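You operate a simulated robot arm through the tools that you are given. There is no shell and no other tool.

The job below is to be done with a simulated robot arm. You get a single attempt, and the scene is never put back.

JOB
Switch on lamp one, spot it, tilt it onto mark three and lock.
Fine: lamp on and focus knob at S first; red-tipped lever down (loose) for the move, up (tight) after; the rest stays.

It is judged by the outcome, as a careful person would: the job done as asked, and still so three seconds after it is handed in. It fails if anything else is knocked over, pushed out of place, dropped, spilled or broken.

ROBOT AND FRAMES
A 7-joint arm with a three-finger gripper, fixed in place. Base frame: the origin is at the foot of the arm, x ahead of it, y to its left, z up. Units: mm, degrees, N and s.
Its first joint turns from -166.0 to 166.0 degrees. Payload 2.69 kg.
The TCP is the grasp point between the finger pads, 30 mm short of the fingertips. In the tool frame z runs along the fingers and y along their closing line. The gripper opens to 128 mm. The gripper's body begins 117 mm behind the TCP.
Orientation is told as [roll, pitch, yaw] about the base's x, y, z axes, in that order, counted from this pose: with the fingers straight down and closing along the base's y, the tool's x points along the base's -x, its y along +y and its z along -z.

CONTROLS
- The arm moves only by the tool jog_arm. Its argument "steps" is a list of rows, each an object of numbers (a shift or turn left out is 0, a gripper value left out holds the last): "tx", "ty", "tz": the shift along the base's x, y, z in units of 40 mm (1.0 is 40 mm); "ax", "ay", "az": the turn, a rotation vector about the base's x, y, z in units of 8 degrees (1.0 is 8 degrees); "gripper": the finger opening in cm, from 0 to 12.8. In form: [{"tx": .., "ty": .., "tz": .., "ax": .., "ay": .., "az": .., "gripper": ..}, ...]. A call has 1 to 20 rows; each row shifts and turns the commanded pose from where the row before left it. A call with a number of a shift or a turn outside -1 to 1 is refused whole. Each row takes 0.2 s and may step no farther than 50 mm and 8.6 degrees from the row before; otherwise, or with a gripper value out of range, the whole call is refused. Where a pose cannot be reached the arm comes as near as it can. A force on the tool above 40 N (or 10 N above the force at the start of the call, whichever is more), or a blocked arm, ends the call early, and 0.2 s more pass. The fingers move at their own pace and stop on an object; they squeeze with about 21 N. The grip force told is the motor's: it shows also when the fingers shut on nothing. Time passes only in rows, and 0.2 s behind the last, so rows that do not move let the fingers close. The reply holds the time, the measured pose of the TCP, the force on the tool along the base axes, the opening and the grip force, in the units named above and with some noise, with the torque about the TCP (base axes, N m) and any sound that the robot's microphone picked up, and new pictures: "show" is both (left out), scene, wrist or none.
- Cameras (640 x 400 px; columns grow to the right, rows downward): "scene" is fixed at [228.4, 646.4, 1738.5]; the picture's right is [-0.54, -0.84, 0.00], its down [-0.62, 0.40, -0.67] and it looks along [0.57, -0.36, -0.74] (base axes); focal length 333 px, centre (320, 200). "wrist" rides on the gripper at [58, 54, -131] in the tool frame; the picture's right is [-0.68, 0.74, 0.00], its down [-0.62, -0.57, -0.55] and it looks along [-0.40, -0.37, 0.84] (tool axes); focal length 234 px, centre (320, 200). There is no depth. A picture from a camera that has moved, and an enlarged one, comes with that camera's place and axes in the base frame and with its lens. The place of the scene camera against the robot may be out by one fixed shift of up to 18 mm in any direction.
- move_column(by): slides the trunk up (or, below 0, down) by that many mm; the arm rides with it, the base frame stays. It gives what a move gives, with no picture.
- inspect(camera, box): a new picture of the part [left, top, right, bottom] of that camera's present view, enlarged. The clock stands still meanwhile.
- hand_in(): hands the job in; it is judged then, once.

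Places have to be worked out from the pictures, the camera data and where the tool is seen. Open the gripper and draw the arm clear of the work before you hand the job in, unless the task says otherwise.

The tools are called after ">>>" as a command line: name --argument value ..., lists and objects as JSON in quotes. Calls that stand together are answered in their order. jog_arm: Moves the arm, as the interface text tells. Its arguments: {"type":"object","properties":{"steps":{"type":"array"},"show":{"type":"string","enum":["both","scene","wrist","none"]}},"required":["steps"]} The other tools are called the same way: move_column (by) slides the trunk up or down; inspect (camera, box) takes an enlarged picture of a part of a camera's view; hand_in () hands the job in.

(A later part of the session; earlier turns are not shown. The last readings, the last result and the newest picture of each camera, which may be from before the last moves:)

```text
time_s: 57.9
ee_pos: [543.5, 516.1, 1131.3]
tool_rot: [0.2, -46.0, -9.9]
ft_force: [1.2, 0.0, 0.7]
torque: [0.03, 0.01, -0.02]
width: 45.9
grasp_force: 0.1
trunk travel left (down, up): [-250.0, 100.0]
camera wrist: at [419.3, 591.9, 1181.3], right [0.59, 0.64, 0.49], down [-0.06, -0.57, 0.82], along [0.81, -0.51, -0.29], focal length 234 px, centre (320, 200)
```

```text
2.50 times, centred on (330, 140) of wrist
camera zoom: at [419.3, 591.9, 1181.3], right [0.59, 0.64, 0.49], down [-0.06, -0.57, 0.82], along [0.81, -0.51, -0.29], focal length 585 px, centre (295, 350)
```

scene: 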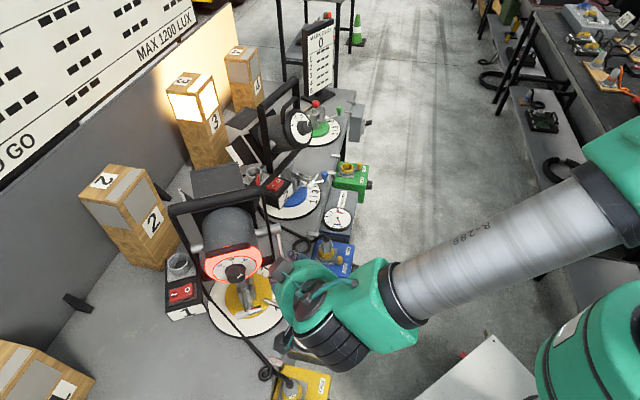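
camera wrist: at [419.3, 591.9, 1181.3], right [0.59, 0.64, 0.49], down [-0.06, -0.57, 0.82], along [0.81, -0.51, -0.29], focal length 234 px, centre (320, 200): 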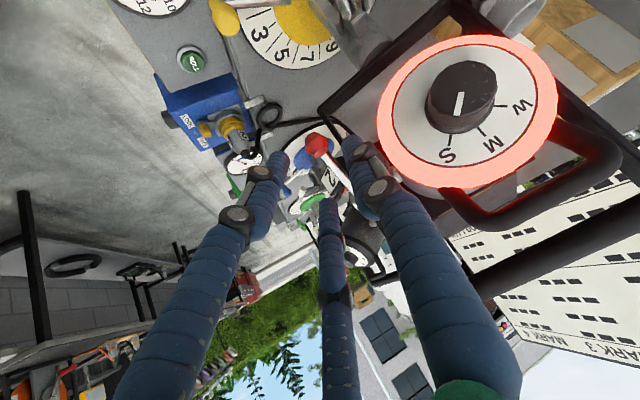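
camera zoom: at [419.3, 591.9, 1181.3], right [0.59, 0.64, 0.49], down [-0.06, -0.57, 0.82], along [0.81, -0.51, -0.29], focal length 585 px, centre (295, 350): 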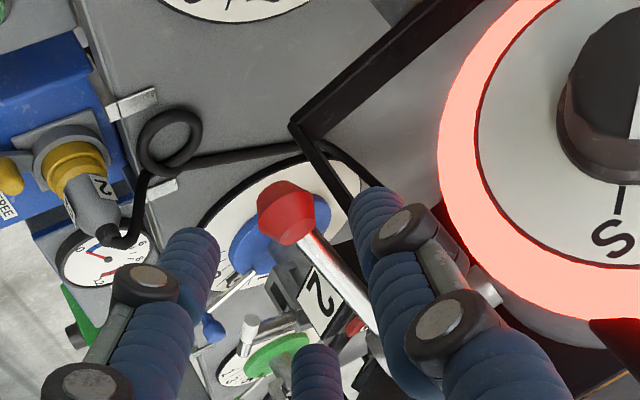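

Ball confirmed at (605, 505, 1069). Advancing 75 mm along the tool axis to straddle it.

>>> jog_arm --steps '[{"tx": 0.332, "ty": -0.07, "tz": -0.333}, {"tx": 0.332, "ty": -0.07, "tz": -0.333}, {"tx": 0.332, "ty": -0.07, "tz": -0.333}, {"tx": 0.332, "ty": -0.07, "tz": -0.333}, {}]' --show "wrist"

>>> inspect --camera "wrist" --box '[240, 100, 420, 240]'

```text
time_s: 59.1
ee_pos: [595.9, 505.5, 1082.9]
tool_rot: [0.6, -46.2, -10.1]
ft_force: [4.6, -0.1, 24.0]
torque: [-0.56, -0.92, 0.1]
width: 58.6
grasp_force: 9.6
trunk travel left (down, up): [-250.0, 100.0]
camera wrist: at [472.7, 580.5, 1131.6], right [0.59, 0.64, 0.49], down [-0.07, -0.57, 0.82], along [0.81, -0.51, -0.29], focal length 234 px, centre (320, 200)
```

wrist: 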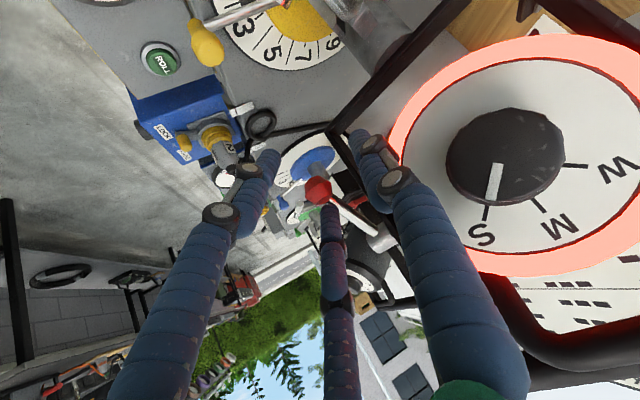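

```text
2.86 times, centred on (330, 170) of wrist
camera zoom: at [472.7, 580.5, 1131.6], right [0.59, 0.64, 0.49], down [-0.07, -0.57, 0.82], along [0.81, -0.51, -0.29], focal length 669 px, centre (291, 286)
```

zoom: 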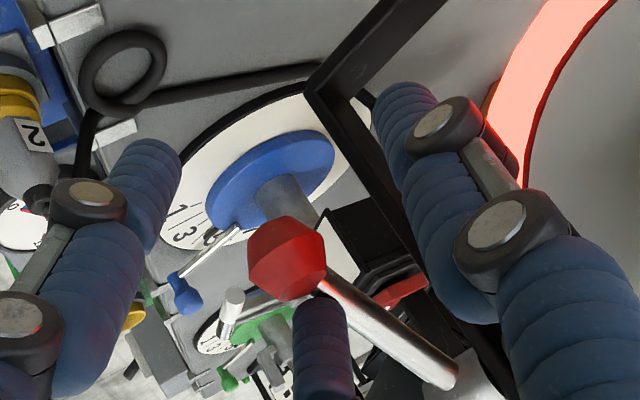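

A finger on the -y side landed on the lever's shaft (24 N). I'll back out 30 mm, shift 6 mm toward -y, open a little wider and try again.

>>> jog_arm --steps '[{"tx": -0.53, "ty": 0.09, "tz": 0.53}, {"ty": -0.18, "gripper": 6.0}, {}]' --show "wrist"

>>> inspect --camera "wrist" --box '[240, 100, 420, 240]'

```text
time_s: 59.9
ee_pos: [573.2, 500.3, 1099.0]
tool_rot: [0.3, -46.0, -9.9]
ft_force: [0.1, -0.5, -0.7]
torque: [-0.01, 0.03, 0.01]
width: 60.2
grasp_force: 0.1
trunk travel left (down, up): [-250.0, 100.0]
camera wrist: at [450.2, 575.8, 1148.4], right [0.59, 0.65, 0.49], down [-0.06, -0.56, 0.82], along [0.81, -0.51, -0.29], focal length 234 px, centre (320, 200)
```

wrist: 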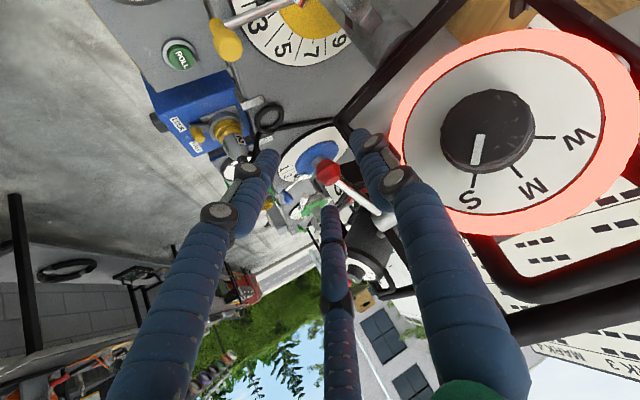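

```text
2.86 times, centred on (330, 170) of wrist
camera zoom: at [450.2, 575.8, 1148.4], right [0.59, 0.65, 0.49], down [-0.06, -0.56, 0.82], along [0.81, -0.51, -0.29], focal length 669 px, centre (291, 286)
```

zoom: 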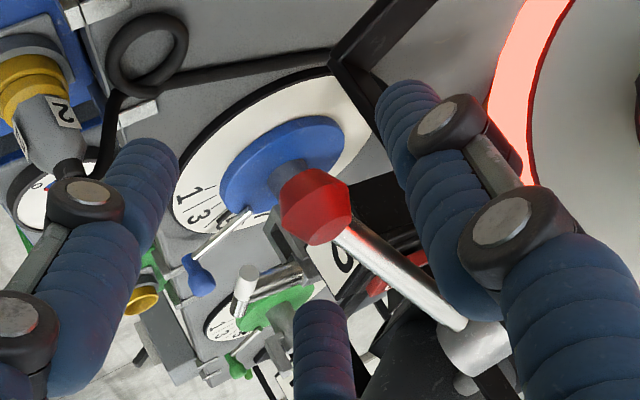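

The shaft still passes close to the third finger, so I'll shift another 5 mm toward -y before advancing again in small steps.

>>> jog_arm --steps '[{"ty": -0.13}, {"tx": 0.25, "ty": -0.03, "tz": -0.25}, {"tx": 0.2, "ty": -0.02, "tz": -0.2}, {}]' --show "wrist"

>>> inspect --camera "wrist" --box '[240, 100, 420, 240]'

```text
time_s: 60.9
ee_pos: [593.4, 493.6, 1082.5]
tool_rot: [0.1, -46.0, -9.8]
ft_force: [0.2, -1.1, -0.1]
torque: [-0.01, 0.03, 0.02]
width: 59.8
grasp_force: 0.1
trunk travel left (down, up): [-250.0, 100.0]
camera wrist: at [469.4, 569.4, 1131.0], right [0.59, 0.64, 0.49], down [-0.06, -0.57, 0.82], along [0.81, -0.51, -0.29], focal length 234 px, centre (320, 200)
```

wrist: 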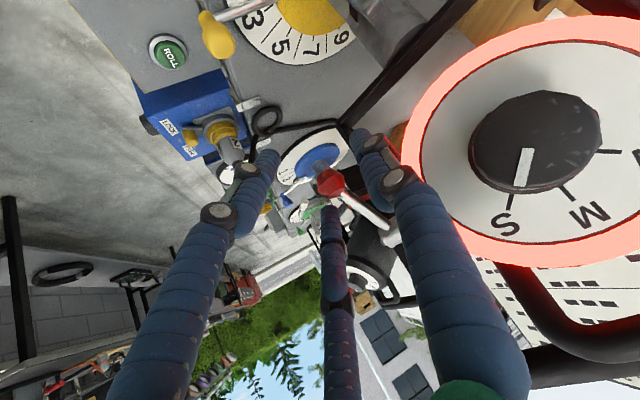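

```text
2.86 times, centred on (330, 170) of wrist
camera zoom: at [469.4, 569.4, 1131.0], right [0.59, 0.64, 0.49], down [-0.06, -0.57, 0.82], along [0.81, -0.51, -0.29], focal length 669 px, centre (291, 286)
```

zoom: 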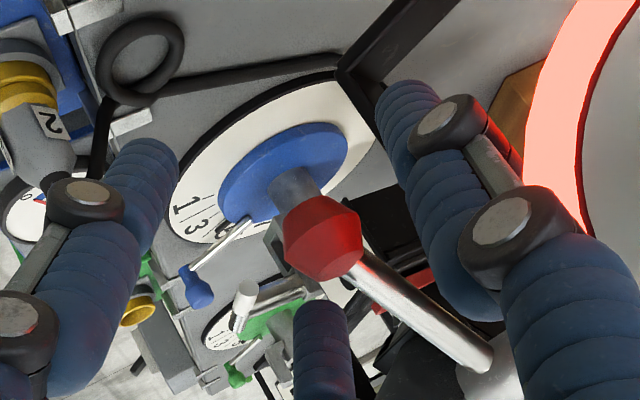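

No contact now, with the ball (about (594, 505, 1082)) between thumb and fingers. I'll nudge 4 mm back toward +y and close gently.

>>> jog_arm --steps '[{"ty": 0.1}, {"ty": 0.05, "gripper": 4.0}, {}, {"gripper": 1.5}, {}, {}]' --show "wrist"

>>> inspect --camera "wrist" --box '[240, 100, 420, 240]'

```text
time_s: 61.9
ee_pos: [595.7, 500.2, 1092.6]
tool_rot: [0.9, -46.5, -10.6]
ft_force: [3.3, -1.4, 9.6]
torque: [0.21, 0.93, 0.0]
width: 29.3
grasp_force: 10.3
trunk travel left (down, up): [-250.0, 100.0]
stopped in row 4: the force on the tool passed its limit at 42 N (the readings are from after the stop); the commanded pose is now the measured one
camera wrist: at [472.2, 577.1, 1139.5], right [0.59, 0.64, 0.5], down [-0.07, -0.57, 0.82], along [0.81, -0.52, -0.29], focal length 234 px, centre (320, 200)
```

wrist: 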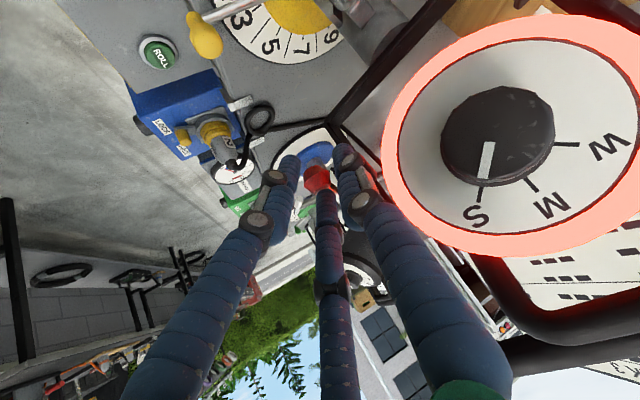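

```text
2.86 times, centred on (330, 170) of wrist
camera zoom: at [472.2, 577.1, 1139.5], right [0.59, 0.64, 0.5], down [-0.07, -0.57, 0.82], along [0.81, -0.52, -0.29], focal length 669 px, centre (291, 286)
```

zoom: 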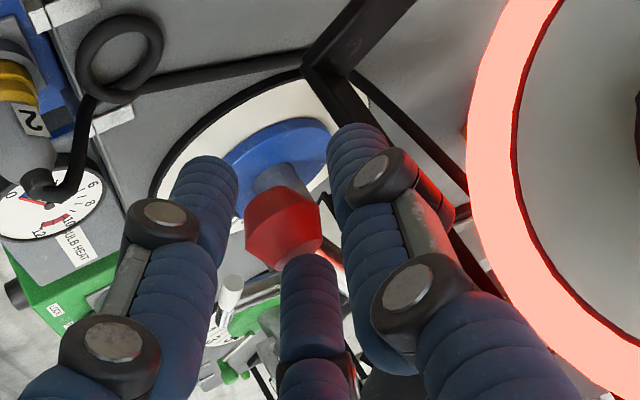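

The fingers have the ball (29 mm) after a brief 42 N spike; load is now small. I'll let the grip settle and start leading the lever up its arc.

>>> jog_arm --steps '[{"gripper": 1.5}, {}, {"tx": -0.113, "ty": 0.02, "tz": 0.235}, {"tx": -0.084, "ty": 0.014, "tz": 0.248}, {}]' --show "wrist"

>>> inspect --camera "wrist" --box '[240, 100, 420, 240]'

```text
time_s: 63.0
ee_pos: [588.9, 501.1, 1105.2]
tool_rot: [0.4, -46.3, -10.2]
ft_force: [-0.6, -0.1, 0.2]
torque: [-0.02, -0.01, -0.03]
width: 15.0
grasp_force: 0.0
trunk travel left (down, up): [-250.0, 100.0]
camera wrist: at [463.7, 577.6, 1153.3], right [0.59, 0.64, 0.49], down [-0.07, -0.57, 0.82], along [0.81, -0.52, -0.29], focal length 234 px, centre (320, 200)
```

wrist: 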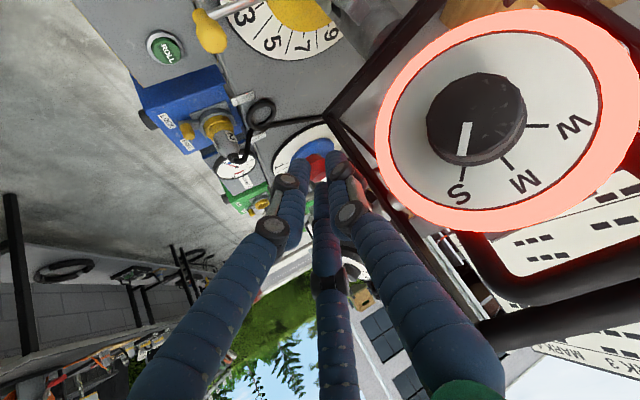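

```text
2.86 times, centred on (330, 170) of wrist
camera zoom: at [463.7, 577.6, 1153.3], right [0.59, 0.64, 0.49], down [-0.07, -0.57, 0.82], along [0.81, -0.52, -0.29], focal length 669 px, centre (291, 286)
```

zoom: 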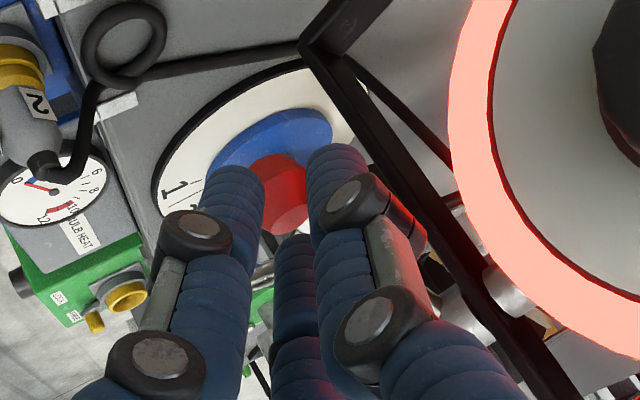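

The ball slipped out (fingers shut to 15 mm), leaving the lever about 26° below horizontal with its ball near (592, 505, 1086). End-on approach worked before, so I'll back off and re-approach along the shaft from below, tool pointing forward and up ~26°.

>>> jog_arm --steps '[{"tx": -0.7, "ty": 0.12, "tz": 0.7}, {"tx": -0.7, "ty": 0.12, "tz": 0.5}, {"tx": -1, "ay": -0.985, "ax": -0.17}, {"tz": -0.5, "ay": -0.985, "ax": -0.17}, {"tz": -0.5, "ay": -0.985, "ax": -0.17}, {"tz": -0.5, "ay": -0.985, "ax": -0.17}, {"tz": -0.5, "ay": -0.985, "ax": -0.17}, {"tz": -0.5, "ay": -0.985, "ax": -0.17}, {"tz": -0.5, "ay": -0.985, "ax": -0.17}, {"ay": -0.985, "ax": -0.17}, {"ay": -0.985, "ax": -0.17, "gripper": 4.2}, {}]'

>>> inspect --camera "wrist" --box '[200, 40, 480, 240]'

>>> inspect --camera "scene" --box '[180, 180, 340, 340]'

```text
time_s: 65.7
ee_pos: [490.8, 511.1, 1034.7]
tool_rot: [179.5, -61.8, 170.9]
ft_force: [-0.2, -0.5, 1.2]
torque: [0.01, 0.06, 0.05]
width: 42.0
grasp_force: 0.2
trunk travel left (down, up): [-250.0, 100.0]
camera wrist: at [414.2, 579.4, 920.5], right [-0.19, 0.78, 0.6], down [-0.86, -0.43, 0.28], along [0.48, -0.46, 0.75], focal length 234 px, centre (320, 200)
```

scene: 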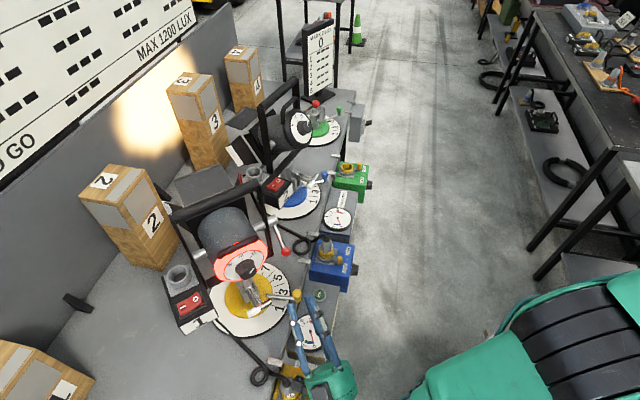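
wrist: 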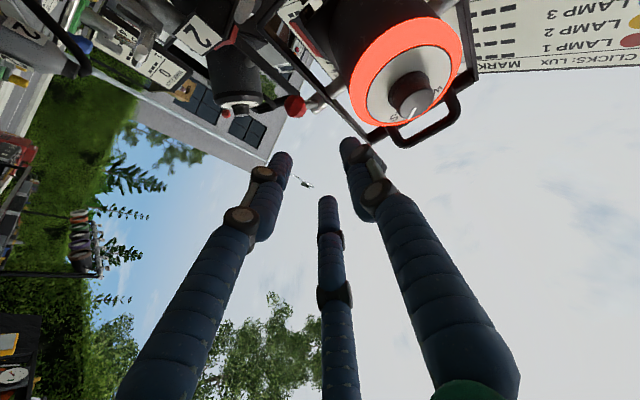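

```text
2.00 times, centred on (340, 140) of wrist
camera zoom: at [414.2, 579.4, 920.5], right [-0.19, 0.78, 0.6], down [-0.86, -0.43, 0.28], along [0.48, -0.46, 0.75], focal length 468 px, centre (280, 320)
```

zoom: 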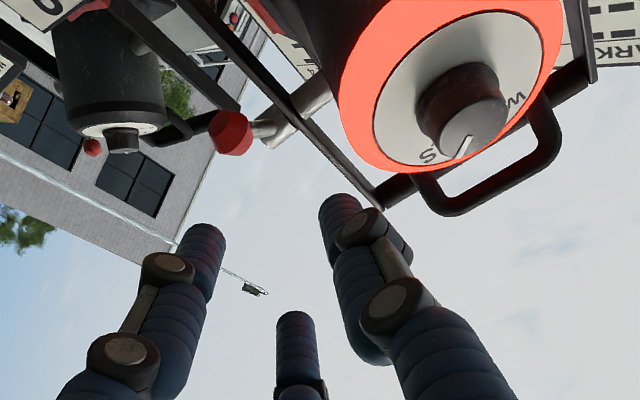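

```text
2.50 times, centred on (260, 260) of scene
camera zoom: at [228.4, 646.4, 1738.5], right [-0.54, -0.84, 0.0], down [-0.62, 0.4, -0.67], along [0.57, -0.36, -0.74], focal length 833 px, centre (470, 50)
```

zoom: 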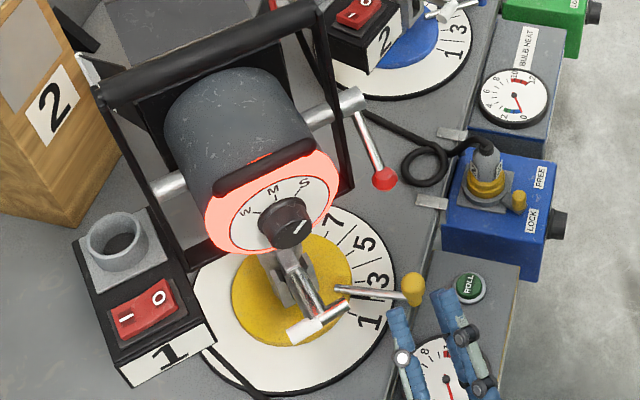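

Important: the scene shows that lamp one's yoke has been swung about 13° in pan (that happened when the finger caught the shaft), so mark 3 is out of the beam; I'll have to turn it back afterwards. The lever itself is still fully down, with its ball now at (627, 488, 1067). I'll lock the tilt first, approaching end-on: adjusting the tool to ~34° up and moving to a standoff in line with the shaft.

>>> jog_arm --steps '[{"tx": 0.4, "ty": -0.25, "tz": -0.3, "az": 0.85}, {"tx": 0.4, "ty": -0.25, "tz": -0.3, "ay": -0.75}, {"tx": 0.4}, {}]' --show "wrist"

>>> inspect --camera "wrist" --box '[200, 40, 440, 220]'

>>> inspect --camera "scene" --box '[200, 190, 340, 330]'

```text
time_s: 66.7
ee_pos: [538.7, 493.2, 1007.7]
tool_rot: [179.1, -55.8, 178.0]
ft_force: [-0.3, -0.4, -0.8]
torque: [0.05, -0.01, 0.0]
width: 42.0
grasp_force: 0.0
trunk travel left (down, up): [-250.0, 100.0]
camera wrist: at [466.3, 550.9, 886.6], right [-0.35, 0.75, 0.57], down [-0.83, -0.53, 0.2], along [0.45, -0.4, 0.8], focal length 234 px, centre (320, 200)
```

wrist: 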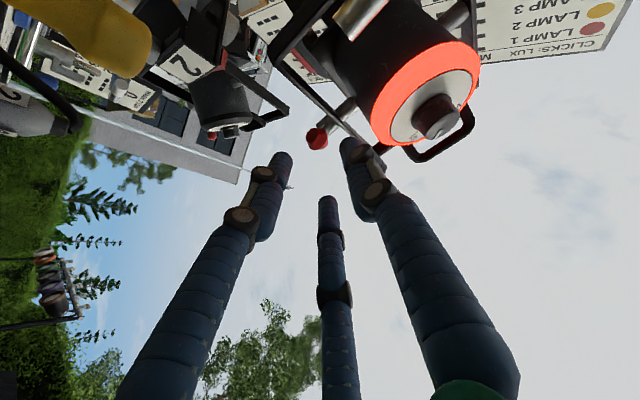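

```text
2.22 times, centred on (320, 130) of wrist
camera zoom: at [466.3, 550.9, 886.6], right [-0.35, 0.75, 0.57], down [-0.83, -0.53, 0.2], along [0.45, -0.4, 0.8], focal length 520 px, centre (320, 356)
```

zoom: 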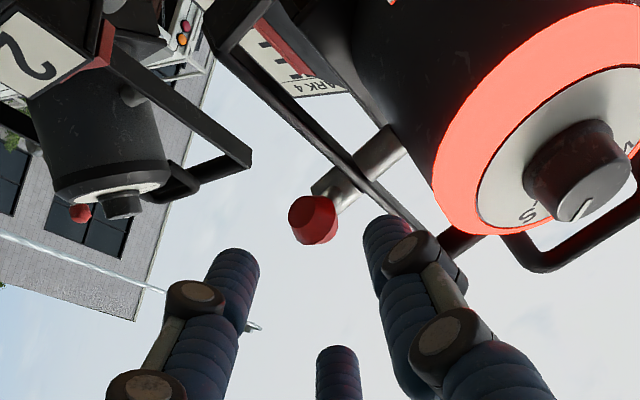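

```text
2.86 times, centred on (270, 260) of scene
camera zoom: at [228.4, 646.4, 1738.5], right [-0.54, -0.84, 0.0], down [-0.62, 0.4, -0.67], along [0.57, -0.36, -0.74], focal length 952 px, centre (463, 29)
```

zoom: 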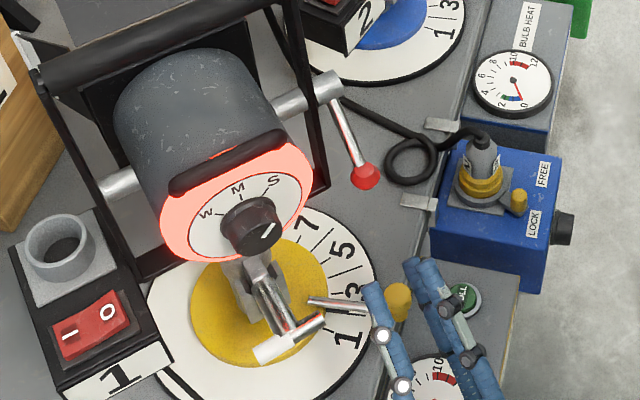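

Now the ball is seen end-on with its shaft behind it, between the fingers. Advancing most of the way along the shaft line.

>>> jog_arm --steps '[{"tx": 0.39, "ty": -0.029, "tz": 0.255}, {"tx": 0.39, "ty": -0.029, "tz": 0.255}, {"tx": 0.39, "ty": -0.029, "tz": 0.255}, {}]' --show "wrist"

>>> inspect --camera "wrist" --box '[220, 80, 420, 230]'

```text
time_s: 67.7
ee_pos: [584.5, 488.3, 1039.6]
tool_rot: [179.1, -55.8, 178.0]
ft_force: [1.1, -0.1, 0.5]
torque: [-0.01, -0.01, 0.02]
width: 42.3
grasp_force: 0.0
trunk travel left (down, up): [-250.0, 100.0]
camera wrist: at [512.8, 546.7, 918.0], right [-0.34, 0.75, 0.57], down [-0.83, -0.53, 0.2], along [0.45, -0.4, 0.8], focal length 234 px, centre (320, 200)
```

wrist: 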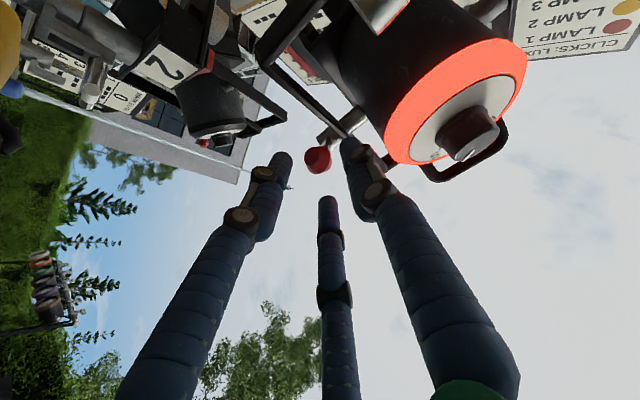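

```text
2.67 times, centred on (320, 155) of wrist
camera zoom: at [512.8, 546.7, 918.0], right [-0.34, 0.75, 0.57], down [-0.83, -0.53, 0.2], along [0.45, -0.4, 0.8], focal length 624 px, centre (320, 320)
```

zoom: 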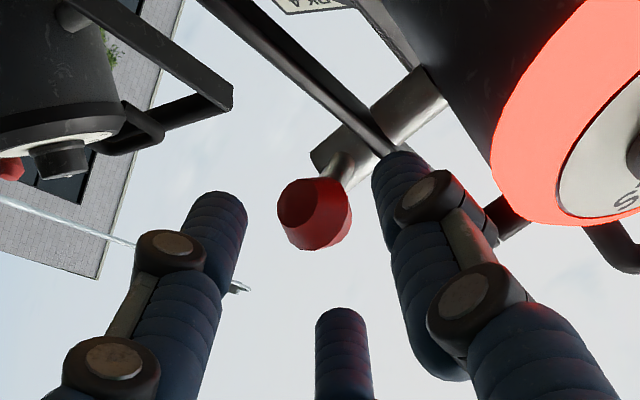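

Well centred; ball at (627, 486, 1064). Advancing the last ~37 mm and checking.

>>> jog_arm --steps '[{"tx": 0.4, "ty": -0.02, "tz": 0.24}, {"tx": 0.4, "ty": -0.02, "tz": 0.24}, {}]' --show "wrist"

>>> inspect --camera "wrist" --box '[220, 80, 420, 230]'

```text
time_s: 68.5
ee_pos: [616.6, 485.9, 1058.3]
tool_rot: [179.1, -55.8, 178.0]
ft_force: [0.7, -0.2, 0.3]
torque: [0.02, -0.01, 0.05]
width: 41.9
grasp_force: 0.0
trunk travel left (down, up): [-250.0, 100.0]
camera wrist: at [544.5, 544.6, 936.6], right [-0.35, 0.75, 0.57], down [-0.83, -0.53, 0.2], along [0.45, -0.4, 0.8], focal length 234 px, centre (320, 200)
```

wrist: 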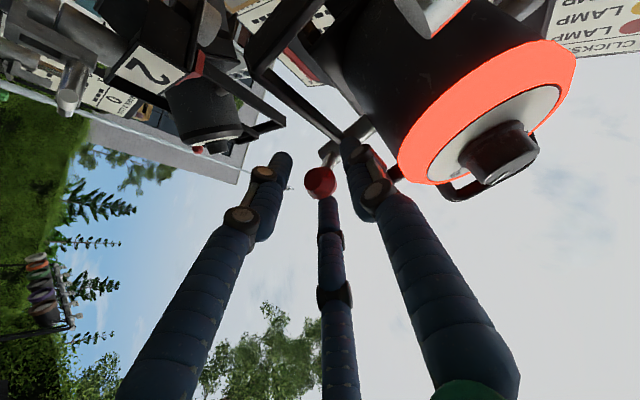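

```text
2.67 times, centred on (320, 155) of wrist
camera zoom: at [544.5, 544.6, 936.6], right [-0.35, 0.75, 0.57], down [-0.83, -0.53, 0.2], along [0.45, -0.4, 0.8], focal length 624 px, centre (320, 320)
```

zoom: 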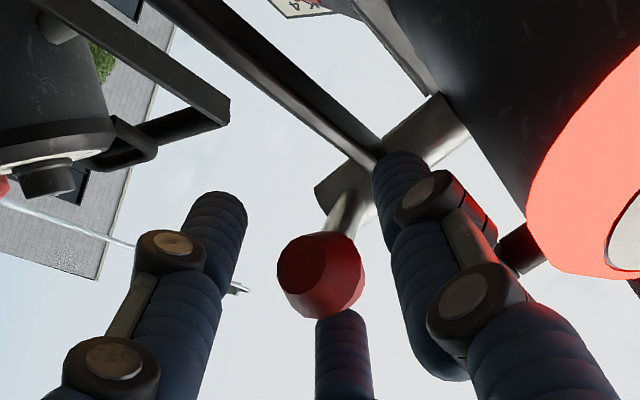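

Straddling with no contact force. Closing on the ball.

>>> jog_arm --steps '[{"gripper": 3.0}, {}, {"gripper": 1.5}, {}, {}]' --show "wrist"

>>> inspect --camera "wrist" --box '[220, 80, 420, 230]'

```text
time_s: 69.7
ee_pos: [616.5, 485.0, 1059.7]
tool_rot: [179.0, -55.7, 178.1]
ft_force: [-5.1, -9.6, 10.6]
torque: [0.15, -0.13, -0.15]
width: 25.4
grasp_force: 7.4
trunk travel left (down, up): [-250.0, 100.0]
camera wrist: at [544.1, 544.1, 937.8], right [-0.35, 0.75, 0.57], down [-0.83, -0.53, 0.19], along [0.45, -0.4, 0.8], focal length 234 px, centre (320, 200)
```

wrist: 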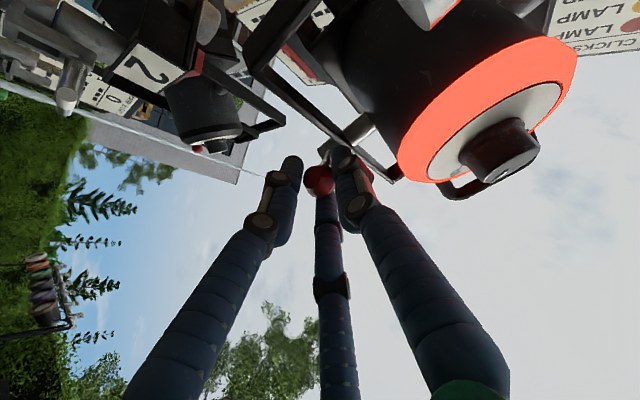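

```text
2.67 times, centred on (320, 155) of wrist
camera zoom: at [544.1, 544.1, 937.8], right [-0.35, 0.75, 0.57], down [-0.83, -0.53, 0.19], along [0.45, -0.4, 0.8], focal length 624 px, centre (320, 320)
```

zoom: 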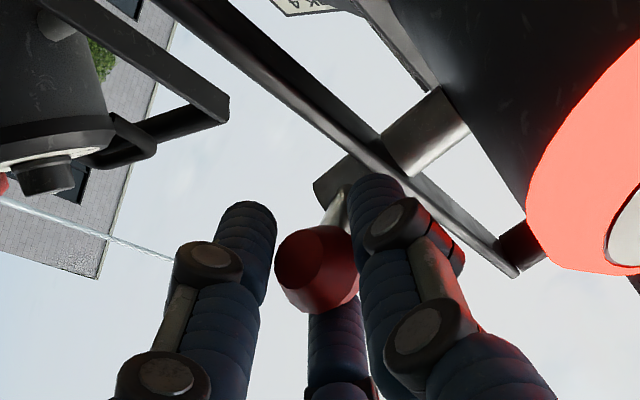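

Ball gripped. I'll lead it up the arc while turning the tool with it, two steps first.

>>> jog_arm --steps '[{"tx": -0.185, "ty": -0.011, "tz": 0.239, "ax": -0.056, "ay": 0.936}, {"tx": -0.152, "ty": -0.009, "tz": 0.2615, "ax": -0.056, "ay": 0.936}, {}]'

>>> inspect --camera "wrist" --box '[220, 80, 420, 230]'

>>> inspect --camera "scene" --box '[200, 190, 340, 330]'

```text
time_s: 70.5
ee_pos: [602.9, 486.6, 1078.8]
tool_rot: [-176.6, -70.8, 174.3]
ft_force: [0.7, -5.7, -0.3]
torque: [0.07, 0.14, -0.05]
width: 25.2
grasp_force: 7.6
trunk travel left (down, up): [-250.0, 100.0]
camera wrist: at [502.2, 542.9, 979.2], right [-0.19, 0.76, 0.62], down [-0.75, -0.52, 0.41], along [0.64, -0.39, 0.66], focal length 234 px, centre (320, 200)
```

scene: 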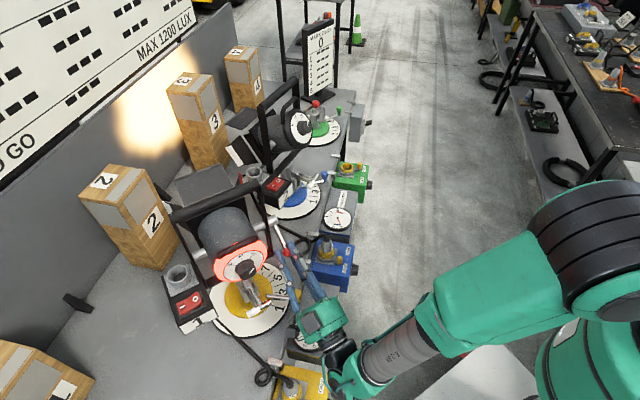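
wrist: 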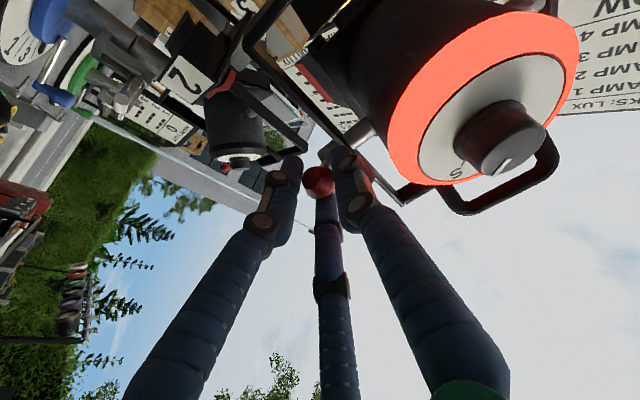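

```text
2.67 times, centred on (320, 155) of wrist
camera zoom: at [502.2, 542.9, 979.2], right [-0.19, 0.76, 0.62], down [-0.75, -0.52, 0.41], along [0.64, -0.39, 0.66], focal length 624 px, centre (320, 320)
```

zoom: 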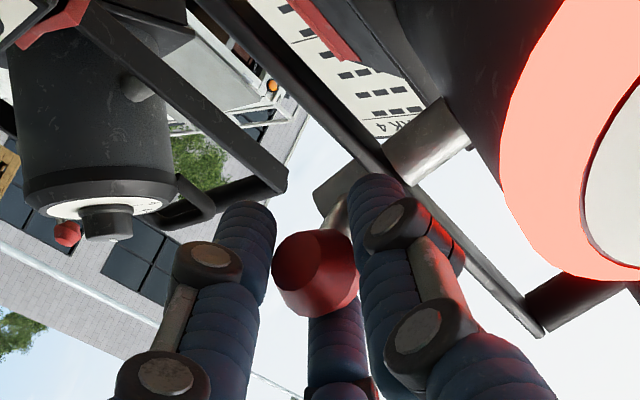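

```text
2.86 times, centred on (270, 260) of scene
camera zoom: at [228.4, 646.4, 1738.5], right [-0.54, -0.84, 0.0], down [-0.62, 0.4, -0.67], along [0.57, -0.36, -0.74], focal length 952 px, centre (463, 29)
```

zoom: 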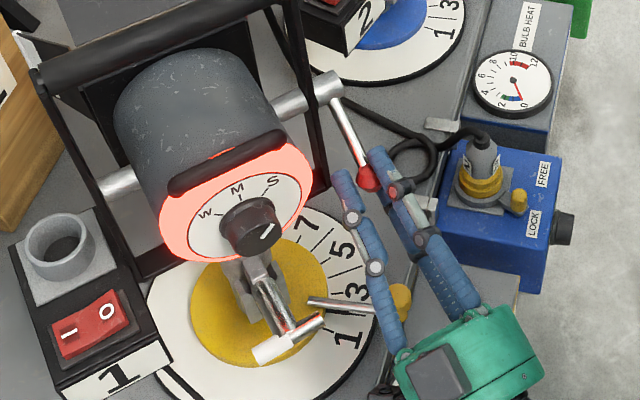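

Works smoothly with no pan motion; and the wall spot now visible gives a beam elevation of about -4°, as intended. Continuing up the arc.

>>> jog_arm --steps '[{"tx": -0.117, "ty": -0.007, "tz": 0.279, "ax": -0.056, "ay": 0.936}, {"tx": -0.079, "ty": -0.005, "tz": 0.292, "ax": -0.056, "ay": 0.936}, {"tx": -0.041, "ty": -0.002, "tz": 0.3, "ax": -0.056, "ay": 0.936}, {"tx": -0.002, "ty": 0.0, "tz": 0.3025, "ax": -0.056, "ay": 0.936}, {}]'

>>> inspect --camera "wrist" --box '[220, 80, 420, 230]'

>>> inspect --camera "scene" --box '[200, 190, 340, 330]'

```text
time_s: 71.7
ee_pos: [594.0, 484.0, 1128.5]
tool_rot: [-20.4, -78.7, 18.7]
ft_force: [-2.5, -6.5, 5.1]
torque: [-0.03, -0.42, -0.06]
width: 23.5
grasp_force: 21.0
trunk travel left (down, up): [-250.0, 100.0]
camera wrist: at [456.6, 539.3, 1091.2], right [0.14, 0.78, 0.61], down [-0.44, -0.51, 0.74], along [0.89, -0.37, 0.27], focal length 234 px, centre (320, 200)
```

scene: 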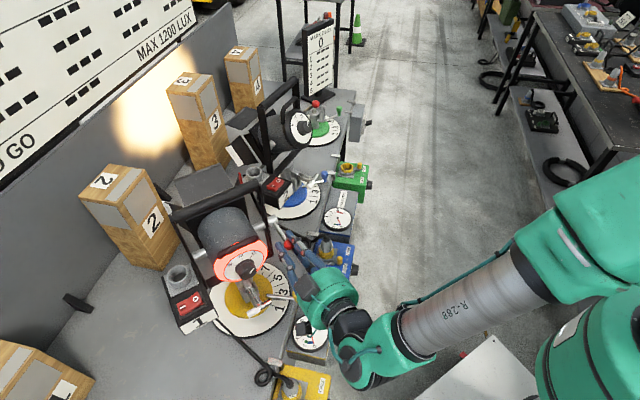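
wrist: 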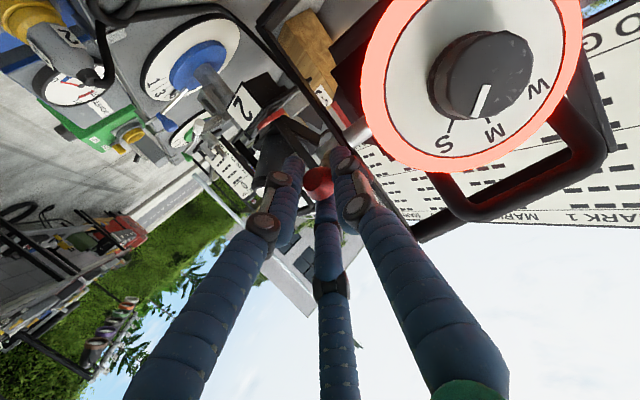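

```text
2.67 times, centred on (320, 155) of wrist
camera zoom: at [456.6, 539.3, 1091.2], right [0.14, 0.78, 0.61], down [-0.44, -0.51, 0.74], along [0.89, -0.37, 0.27], focal length 624 px, centre (320, 320)
```

zoom: 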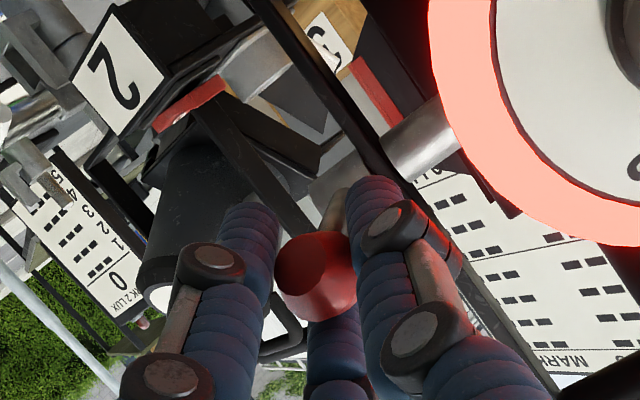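

```text
2.86 times, centred on (270, 260) of scene
camera zoom: at [228.4, 646.4, 1738.5], right [-0.54, -0.84, 0.0], down [-0.62, 0.4, -0.67], along [0.57, -0.36, -0.74], focal length 952 px, centre (463, 29)
```

zoom: 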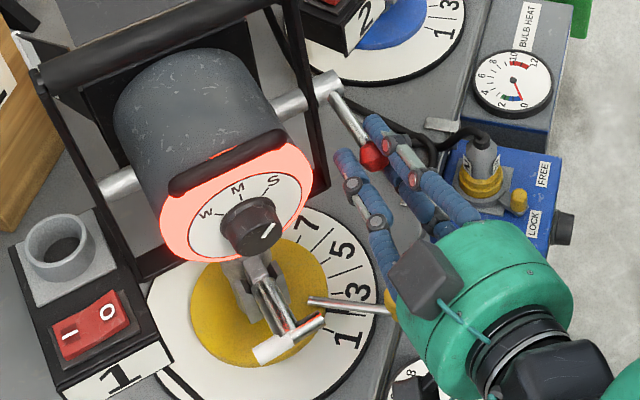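

Lever is just past horizontal, forces small, pan unchanged. Continuing to about 33°.

>>> jog_arm --steps '[{"tx": 0.038, "ty": 0.002, "tz": 0.3, "ax": -0.056, "ay": 0.936}, {"tx": 0.077, "ty": 0.005, "tz": 0.2925, "ax": -0.056, "ay": 0.936}, {"tx": 0.114, "ty": 0.007, "tz": 0.28, "ax": -0.056, "ay": 0.936}, {"tx": 0.15, "ty": 0.009, "tz": 0.2625, "ax": -0.056, "ay": 0.936}, {}]' --show "wrist"

>>> inspect --camera "scene" --box '[200, 190, 340, 330]'

```text
time_s: 72.8
ee_pos: [609.8, 484.3, 1173.6]
tool_rot: [-8.7, -48.9, 8.0]
ft_force: [-6.9, -13.2, 6.8]
torque: [-0.21, -0.12, -0.27]
width: 23.6
grasp_force: 20.8
trunk travel left (down, up): [-250.0, 100.0]
camera wrist: at [471.8, 539.3, 1209.2], right [0.42, 0.79, 0.44], down [0.0, -0.48, 0.88], along [0.91, -0.37, -0.2], focal length 234 px, centre (320, 200)
```

wrist: 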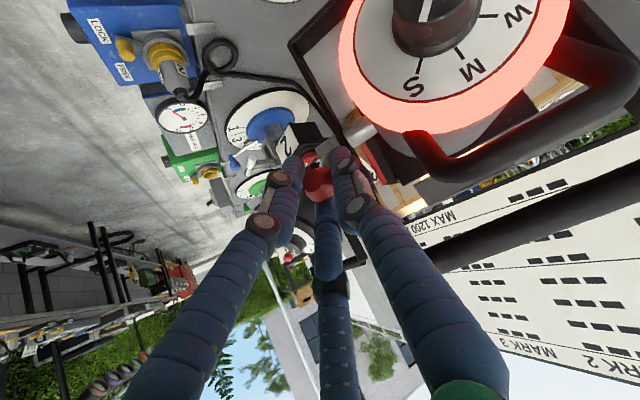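

```text
2.86 times, centred on (270, 260) of scene
camera zoom: at [228.4, 646.4, 1738.5], right [-0.54, -0.84, 0.0], down [-0.62, 0.4, -0.67], along [0.57, -0.36, -0.74], focal length 952 px, centre (463, 29)
```

zoom: 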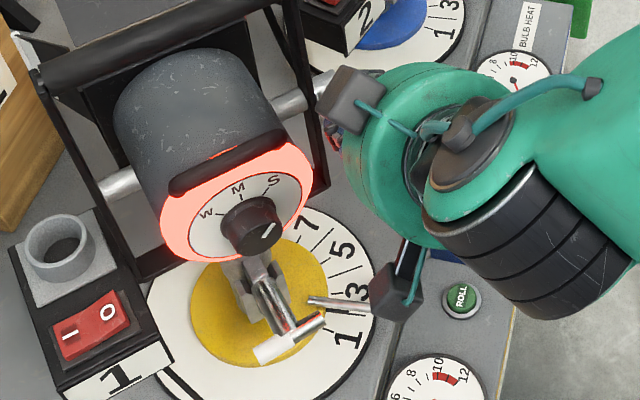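

Last stretch, to about 46° where the lever started.

>>> jog_arm --steps '[{"tx": 0.183, "ty": 0.0, "tz": 0.241, "ax": -0.03, "ay": 0.5}, {"tx": 0.1385, "ty": 0.0, "tz": 0.146}, {}]' --show "wrist"

>>> inspect --camera "wrist" --box '[220, 80, 420, 230]'

>>> inspect --camera "scene" --box '[200, 190, 340, 330]'

```text
time_s: 73.7
ee_pos: [622.9, 484.5, 1187.2]
tool_rot: [-8.4, -45.0, 7.7]
ft_force: [-0.5, -3.6, -1.3]
torque: [-0.08, 0.03, -0.06]
width: 24.4
grasp_force: 7.1
trunk travel left (down, up): [-250.0, 100.0]
camera wrist: at [487.2, 540.2, 1231.5], right [0.45, 0.8, 0.4], down [0.06, -0.48, 0.88], along [0.89, -0.37, -0.26], focal length 234 px, centre (320, 200)
```

wrist: 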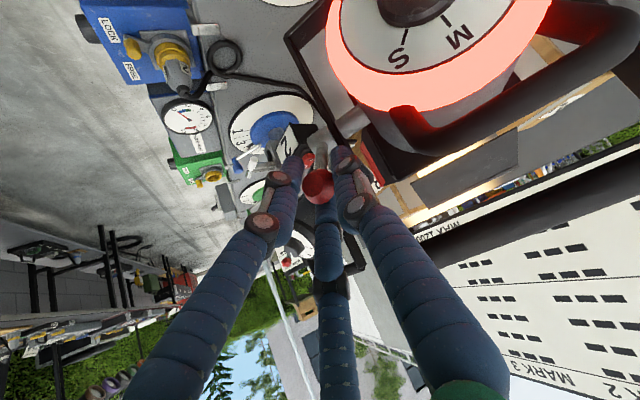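

```text
2.67 times, centred on (320, 155) of wrist
camera zoom: at [487.2, 540.2, 1231.5], right [0.45, 0.8, 0.4], down [0.06, -0.48, 0.88], along [0.89, -0.37, -0.26], focal length 624 px, centre (320, 320)
```

zoom: 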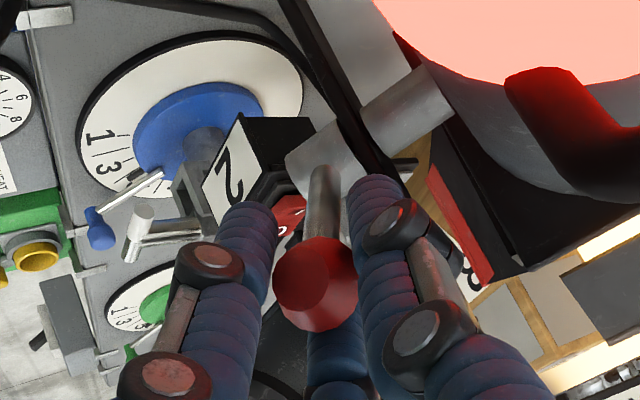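

```text
2.86 times, centred on (270, 260) of scene
camera zoom: at [228.4, 646.4, 1738.5], right [-0.54, -0.84, 0.0], down [-0.62, 0.4, -0.67], along [0.57, -0.36, -0.74], focal length 952 px, centre (463, 29)
```

zoom: 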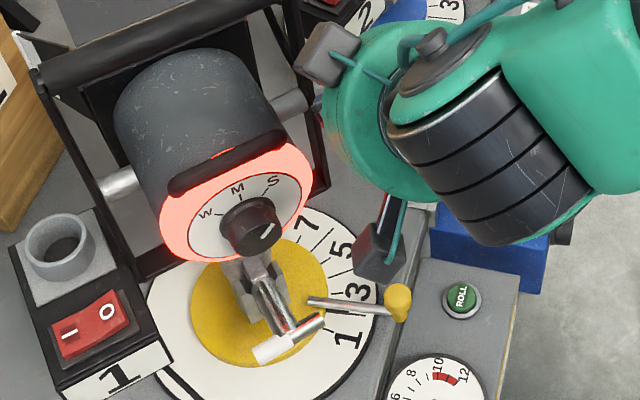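

Lever is at ~46° with almost no load; I'll nudge a few degrees further to feel the stop.

>>> jog_arm --steps '[{"tx": 0.08, "tz": 0.07}, {"tx": 0.075, "tz": 0.063}, {}]' --show "wrist"

>>> inspect --camera "wrist" --box '[220, 80, 420, 230]'

```text
time_s: 74.5
ee_pos: [627.5, 484.5, 1191.0]
tool_rot: [-8.5, -44.8, 7.8]
ft_force: [-11.5, -8.2, -18.1]
torque: [0.02, 0.11, -0.13]
width: 30.0
grasp_force: 10.7
trunk travel left (down, up): [-250.0, 100.0]
camera wrist: at [492.2, 539.8, 1235.0], right [0.45, 0.8, 0.4], down [0.06, -0.47, 0.88], along [0.89, -0.37, -0.26], focal length 234 px, centre (320, 200)
```

wrist: 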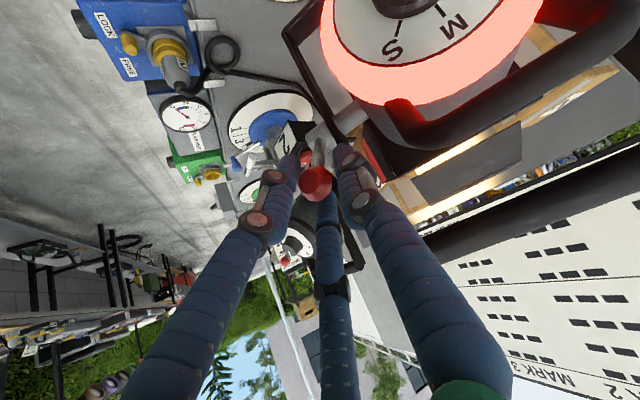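

```text
2.67 times, centred on (320, 155) of wrist
camera zoom: at [492.2, 539.8, 1235.0], right [0.45, 0.8, 0.4], down [0.06, -0.47, 0.88], along [0.89, -0.37, -0.26], focal length 624 px, centre (320, 320)
```

zoom: 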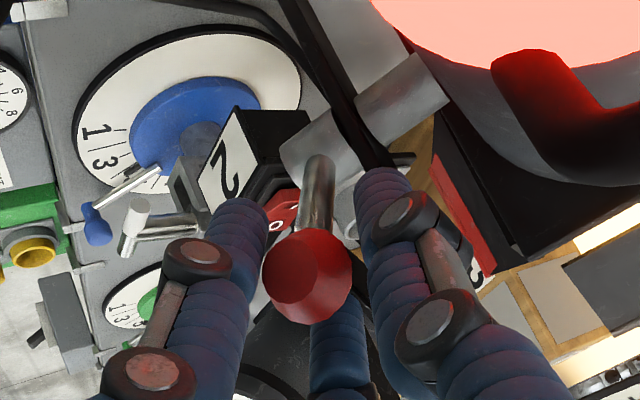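

The load now opposes further motion, so the lever is hard up at its stop (tight). Easing off, opening and withdrawing along the tool axis.

>>> jog_arm --steps '[{"tx": -0.12, "tz": -0.1}, {"gripper": 4.4}, {}, {"tx": -0.35, "ty": 0.025, "tz": 0.35}, {"tx": -0.7, "ty": 0.05, "tz": 0.7}, {"tx": -0.7, "ty": 0.05, "tz": 0.7}, {"tx": -0.7, "tz": 0.4}, {}]'

>>> inspect --camera "scene" --box '[160, 180, 320, 310]'

>>> inspect --camera "wrist" --box '[220, 40, 440, 220]'

>>> inspect --camera "scene" --box '[100, 40, 260, 190]'

```text
time_s: 76.2
ee_pos: [524.9, 489.0, 1276.9]
tool_rot: [-8.4, -45.0, 7.7]
ft_force: [-0.3, 0.4, 0.8]
torque: [0.02, 0.01, 0.01]
width: 44.3
grasp_force: 0.1
trunk travel left (down, up): [-250.0, 100.0]
camera wrist: at [388.8, 543.5, 1320.1], right [0.45, 0.8, 0.4], down [0.06, -0.48, 0.88], along [0.89, -0.37, -0.26], focal length 234 px, centre (320, 200)
```

scene: 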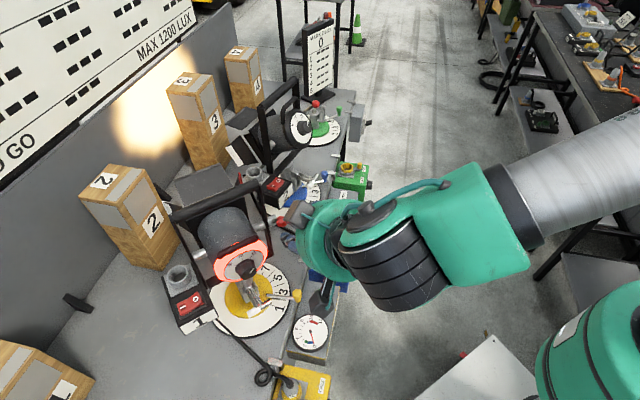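
wrist: 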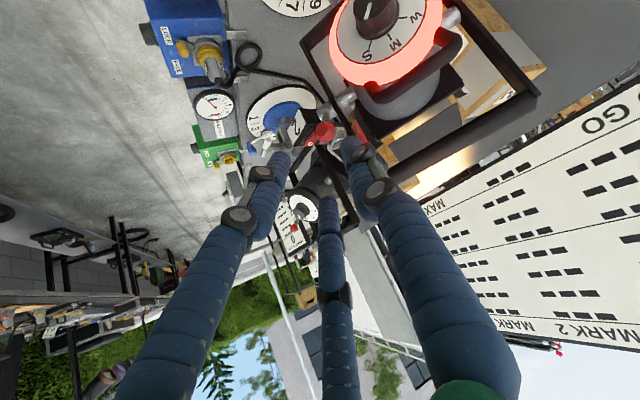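

```text
3.08 times, centred on (240, 245) of scene
camera zoom: at [228.4, 646.4, 1738.5], right [-0.54, -0.84, 0.0], down [-0.62, 0.4, -0.67], along [0.57, -0.36, -0.74], focal length 1025 px, centre (566, 62)
```

zoom: 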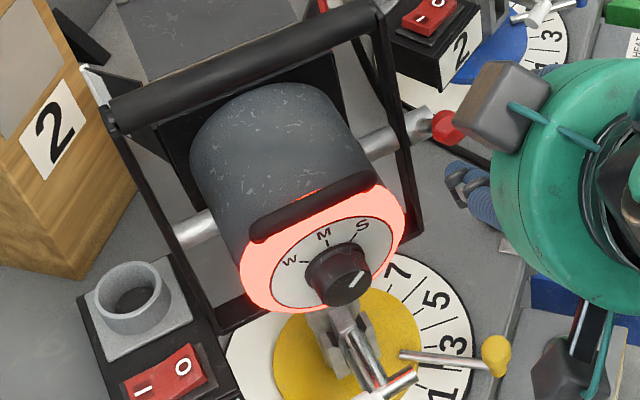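

```text
2.22 times, centred on (330, 130) of wrist
camera zoom: at [388.8, 543.5, 1320.1], right [0.45, 0.8, 0.4], down [0.06, -0.48, 0.88], along [0.89, -0.37, -0.26], focal length 520 px, centre (298, 356)
```

zoom: 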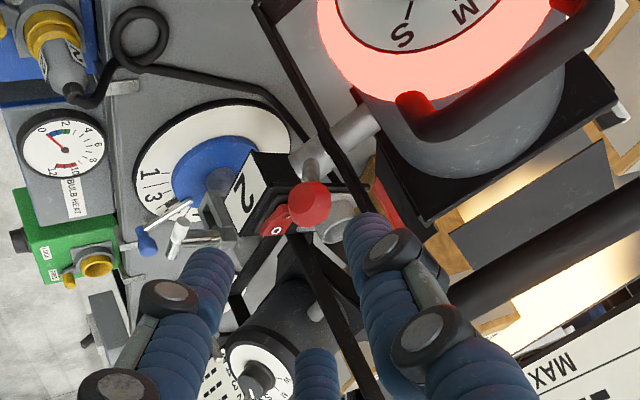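

```text
2.67 times, centred on (180, 115) of scene
camera zoom: at [228.4, 646.4, 1738.5], right [-0.54, -0.84, 0.0], down [-0.62, 0.4, -0.67], along [0.57, -0.36, -0.74], focal length 888 px, centre (693, 427)
```

zoom: 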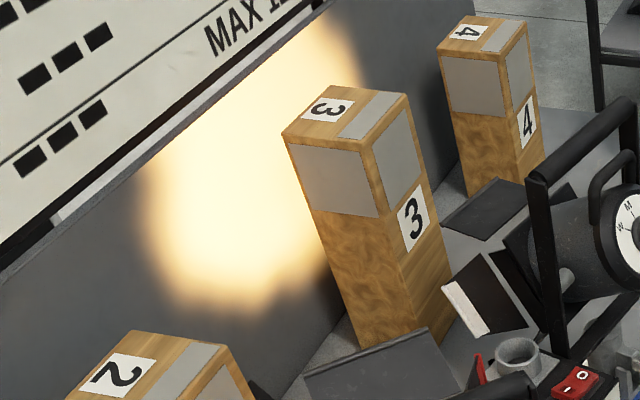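

The lever is up and the tilt is locked, with the spot at mark 3's height but left of it. Now I'll undo the accidental pan: re-grip the knob (tilt is locked now, so it can't tilt) and swing it -13° about the vertical axis near (684, 595). Moving to standoff behind the knob, which is now near (590, 589, 1127).

>>> jog_arm --steps '[{"tx": -0.6, "ax": 0.74, "az": -0.22, "gripper": 6.2}, {"tx": -0.65, "ty": 0.4, "tz": -0.3, "ay": -1}, {"ty": 0.4, "tz": -0.7, "ay": -1}, {"ty": 0.4, "tz": -0.7, "ay": -1}, {"ty": 0.4, "tz": -0.7, "ay": -1}, {"ty": 0.4, "tz": -0.7, "ay": -1}, {"ty": 0.4, "tz": -0.6, "ay": -0.1, "az": 0.275}, {}]'

>>> inspect --camera "wrist" --box '[220, 40, 440, 220]'

>>> inspect --camera "scene" --box '[160, 180, 320, 310]'

```text
time_s: 78.0
ee_pos: [477.6, 585.8, 1126.4]
tool_rot: [-0.3, -86.2, 2.5]
ft_force: [-0.4, 0.2, 0.5]
torque: [0.01, -0.03, 0.01]
width: 62.0
grasp_force: 0.1
trunk travel left (down, up): [-250.0, 100.0]
camera wrist: at [341.3, 634.8, 1076.2], right [0.02, 0.74, 0.67], down [-0.48, -0.58, 0.65], along [0.87, -0.34, 0.35], focal length 234 px, centre (320, 200)
```

scene: 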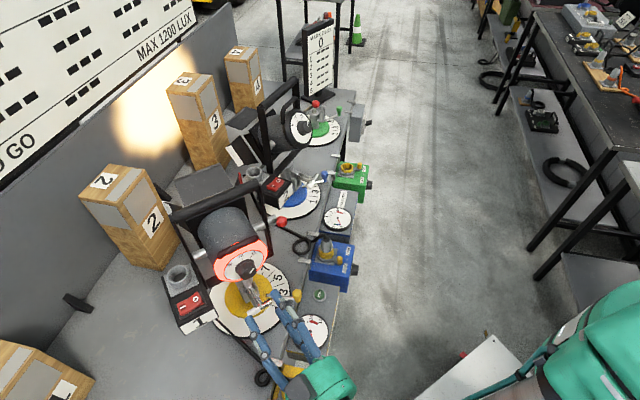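
wrist: 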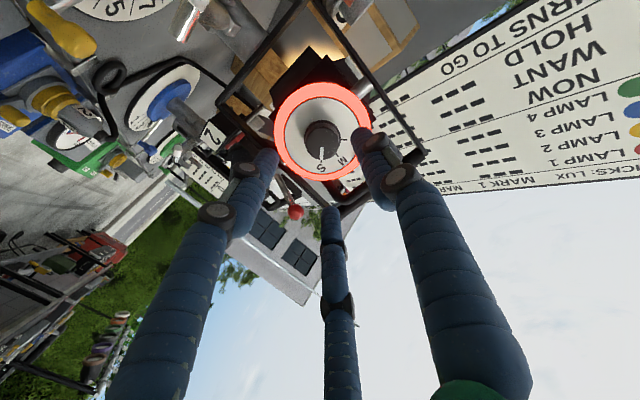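

```text
2.22 times, centred on (330, 130) of wrist
camera zoom: at [341.3, 634.8, 1076.2], right [0.02, 0.74, 0.67], down [-0.48, -0.58, 0.65], along [0.87, -0.34, 0.35], focal length 520 px, centre (298, 356)
```

zoom: 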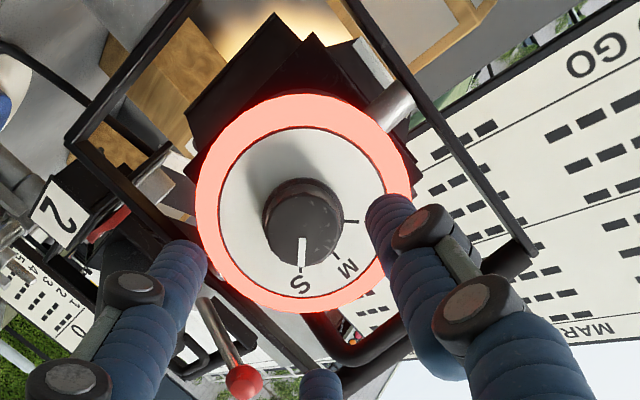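

```text
3.08 times, centred on (240, 245) of scene
camera zoom: at [228.4, 646.4, 1738.5], right [-0.54, -0.84, 0.0], down [-0.62, 0.4, -0.67], along [0.57, -0.36, -0.74], focal length 1025 px, centre (566, 62)
```

zoom: 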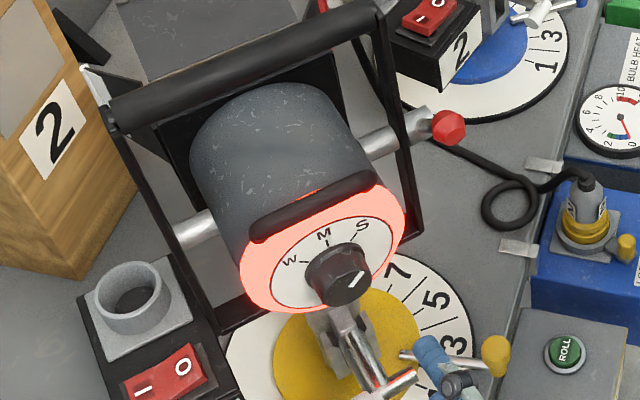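

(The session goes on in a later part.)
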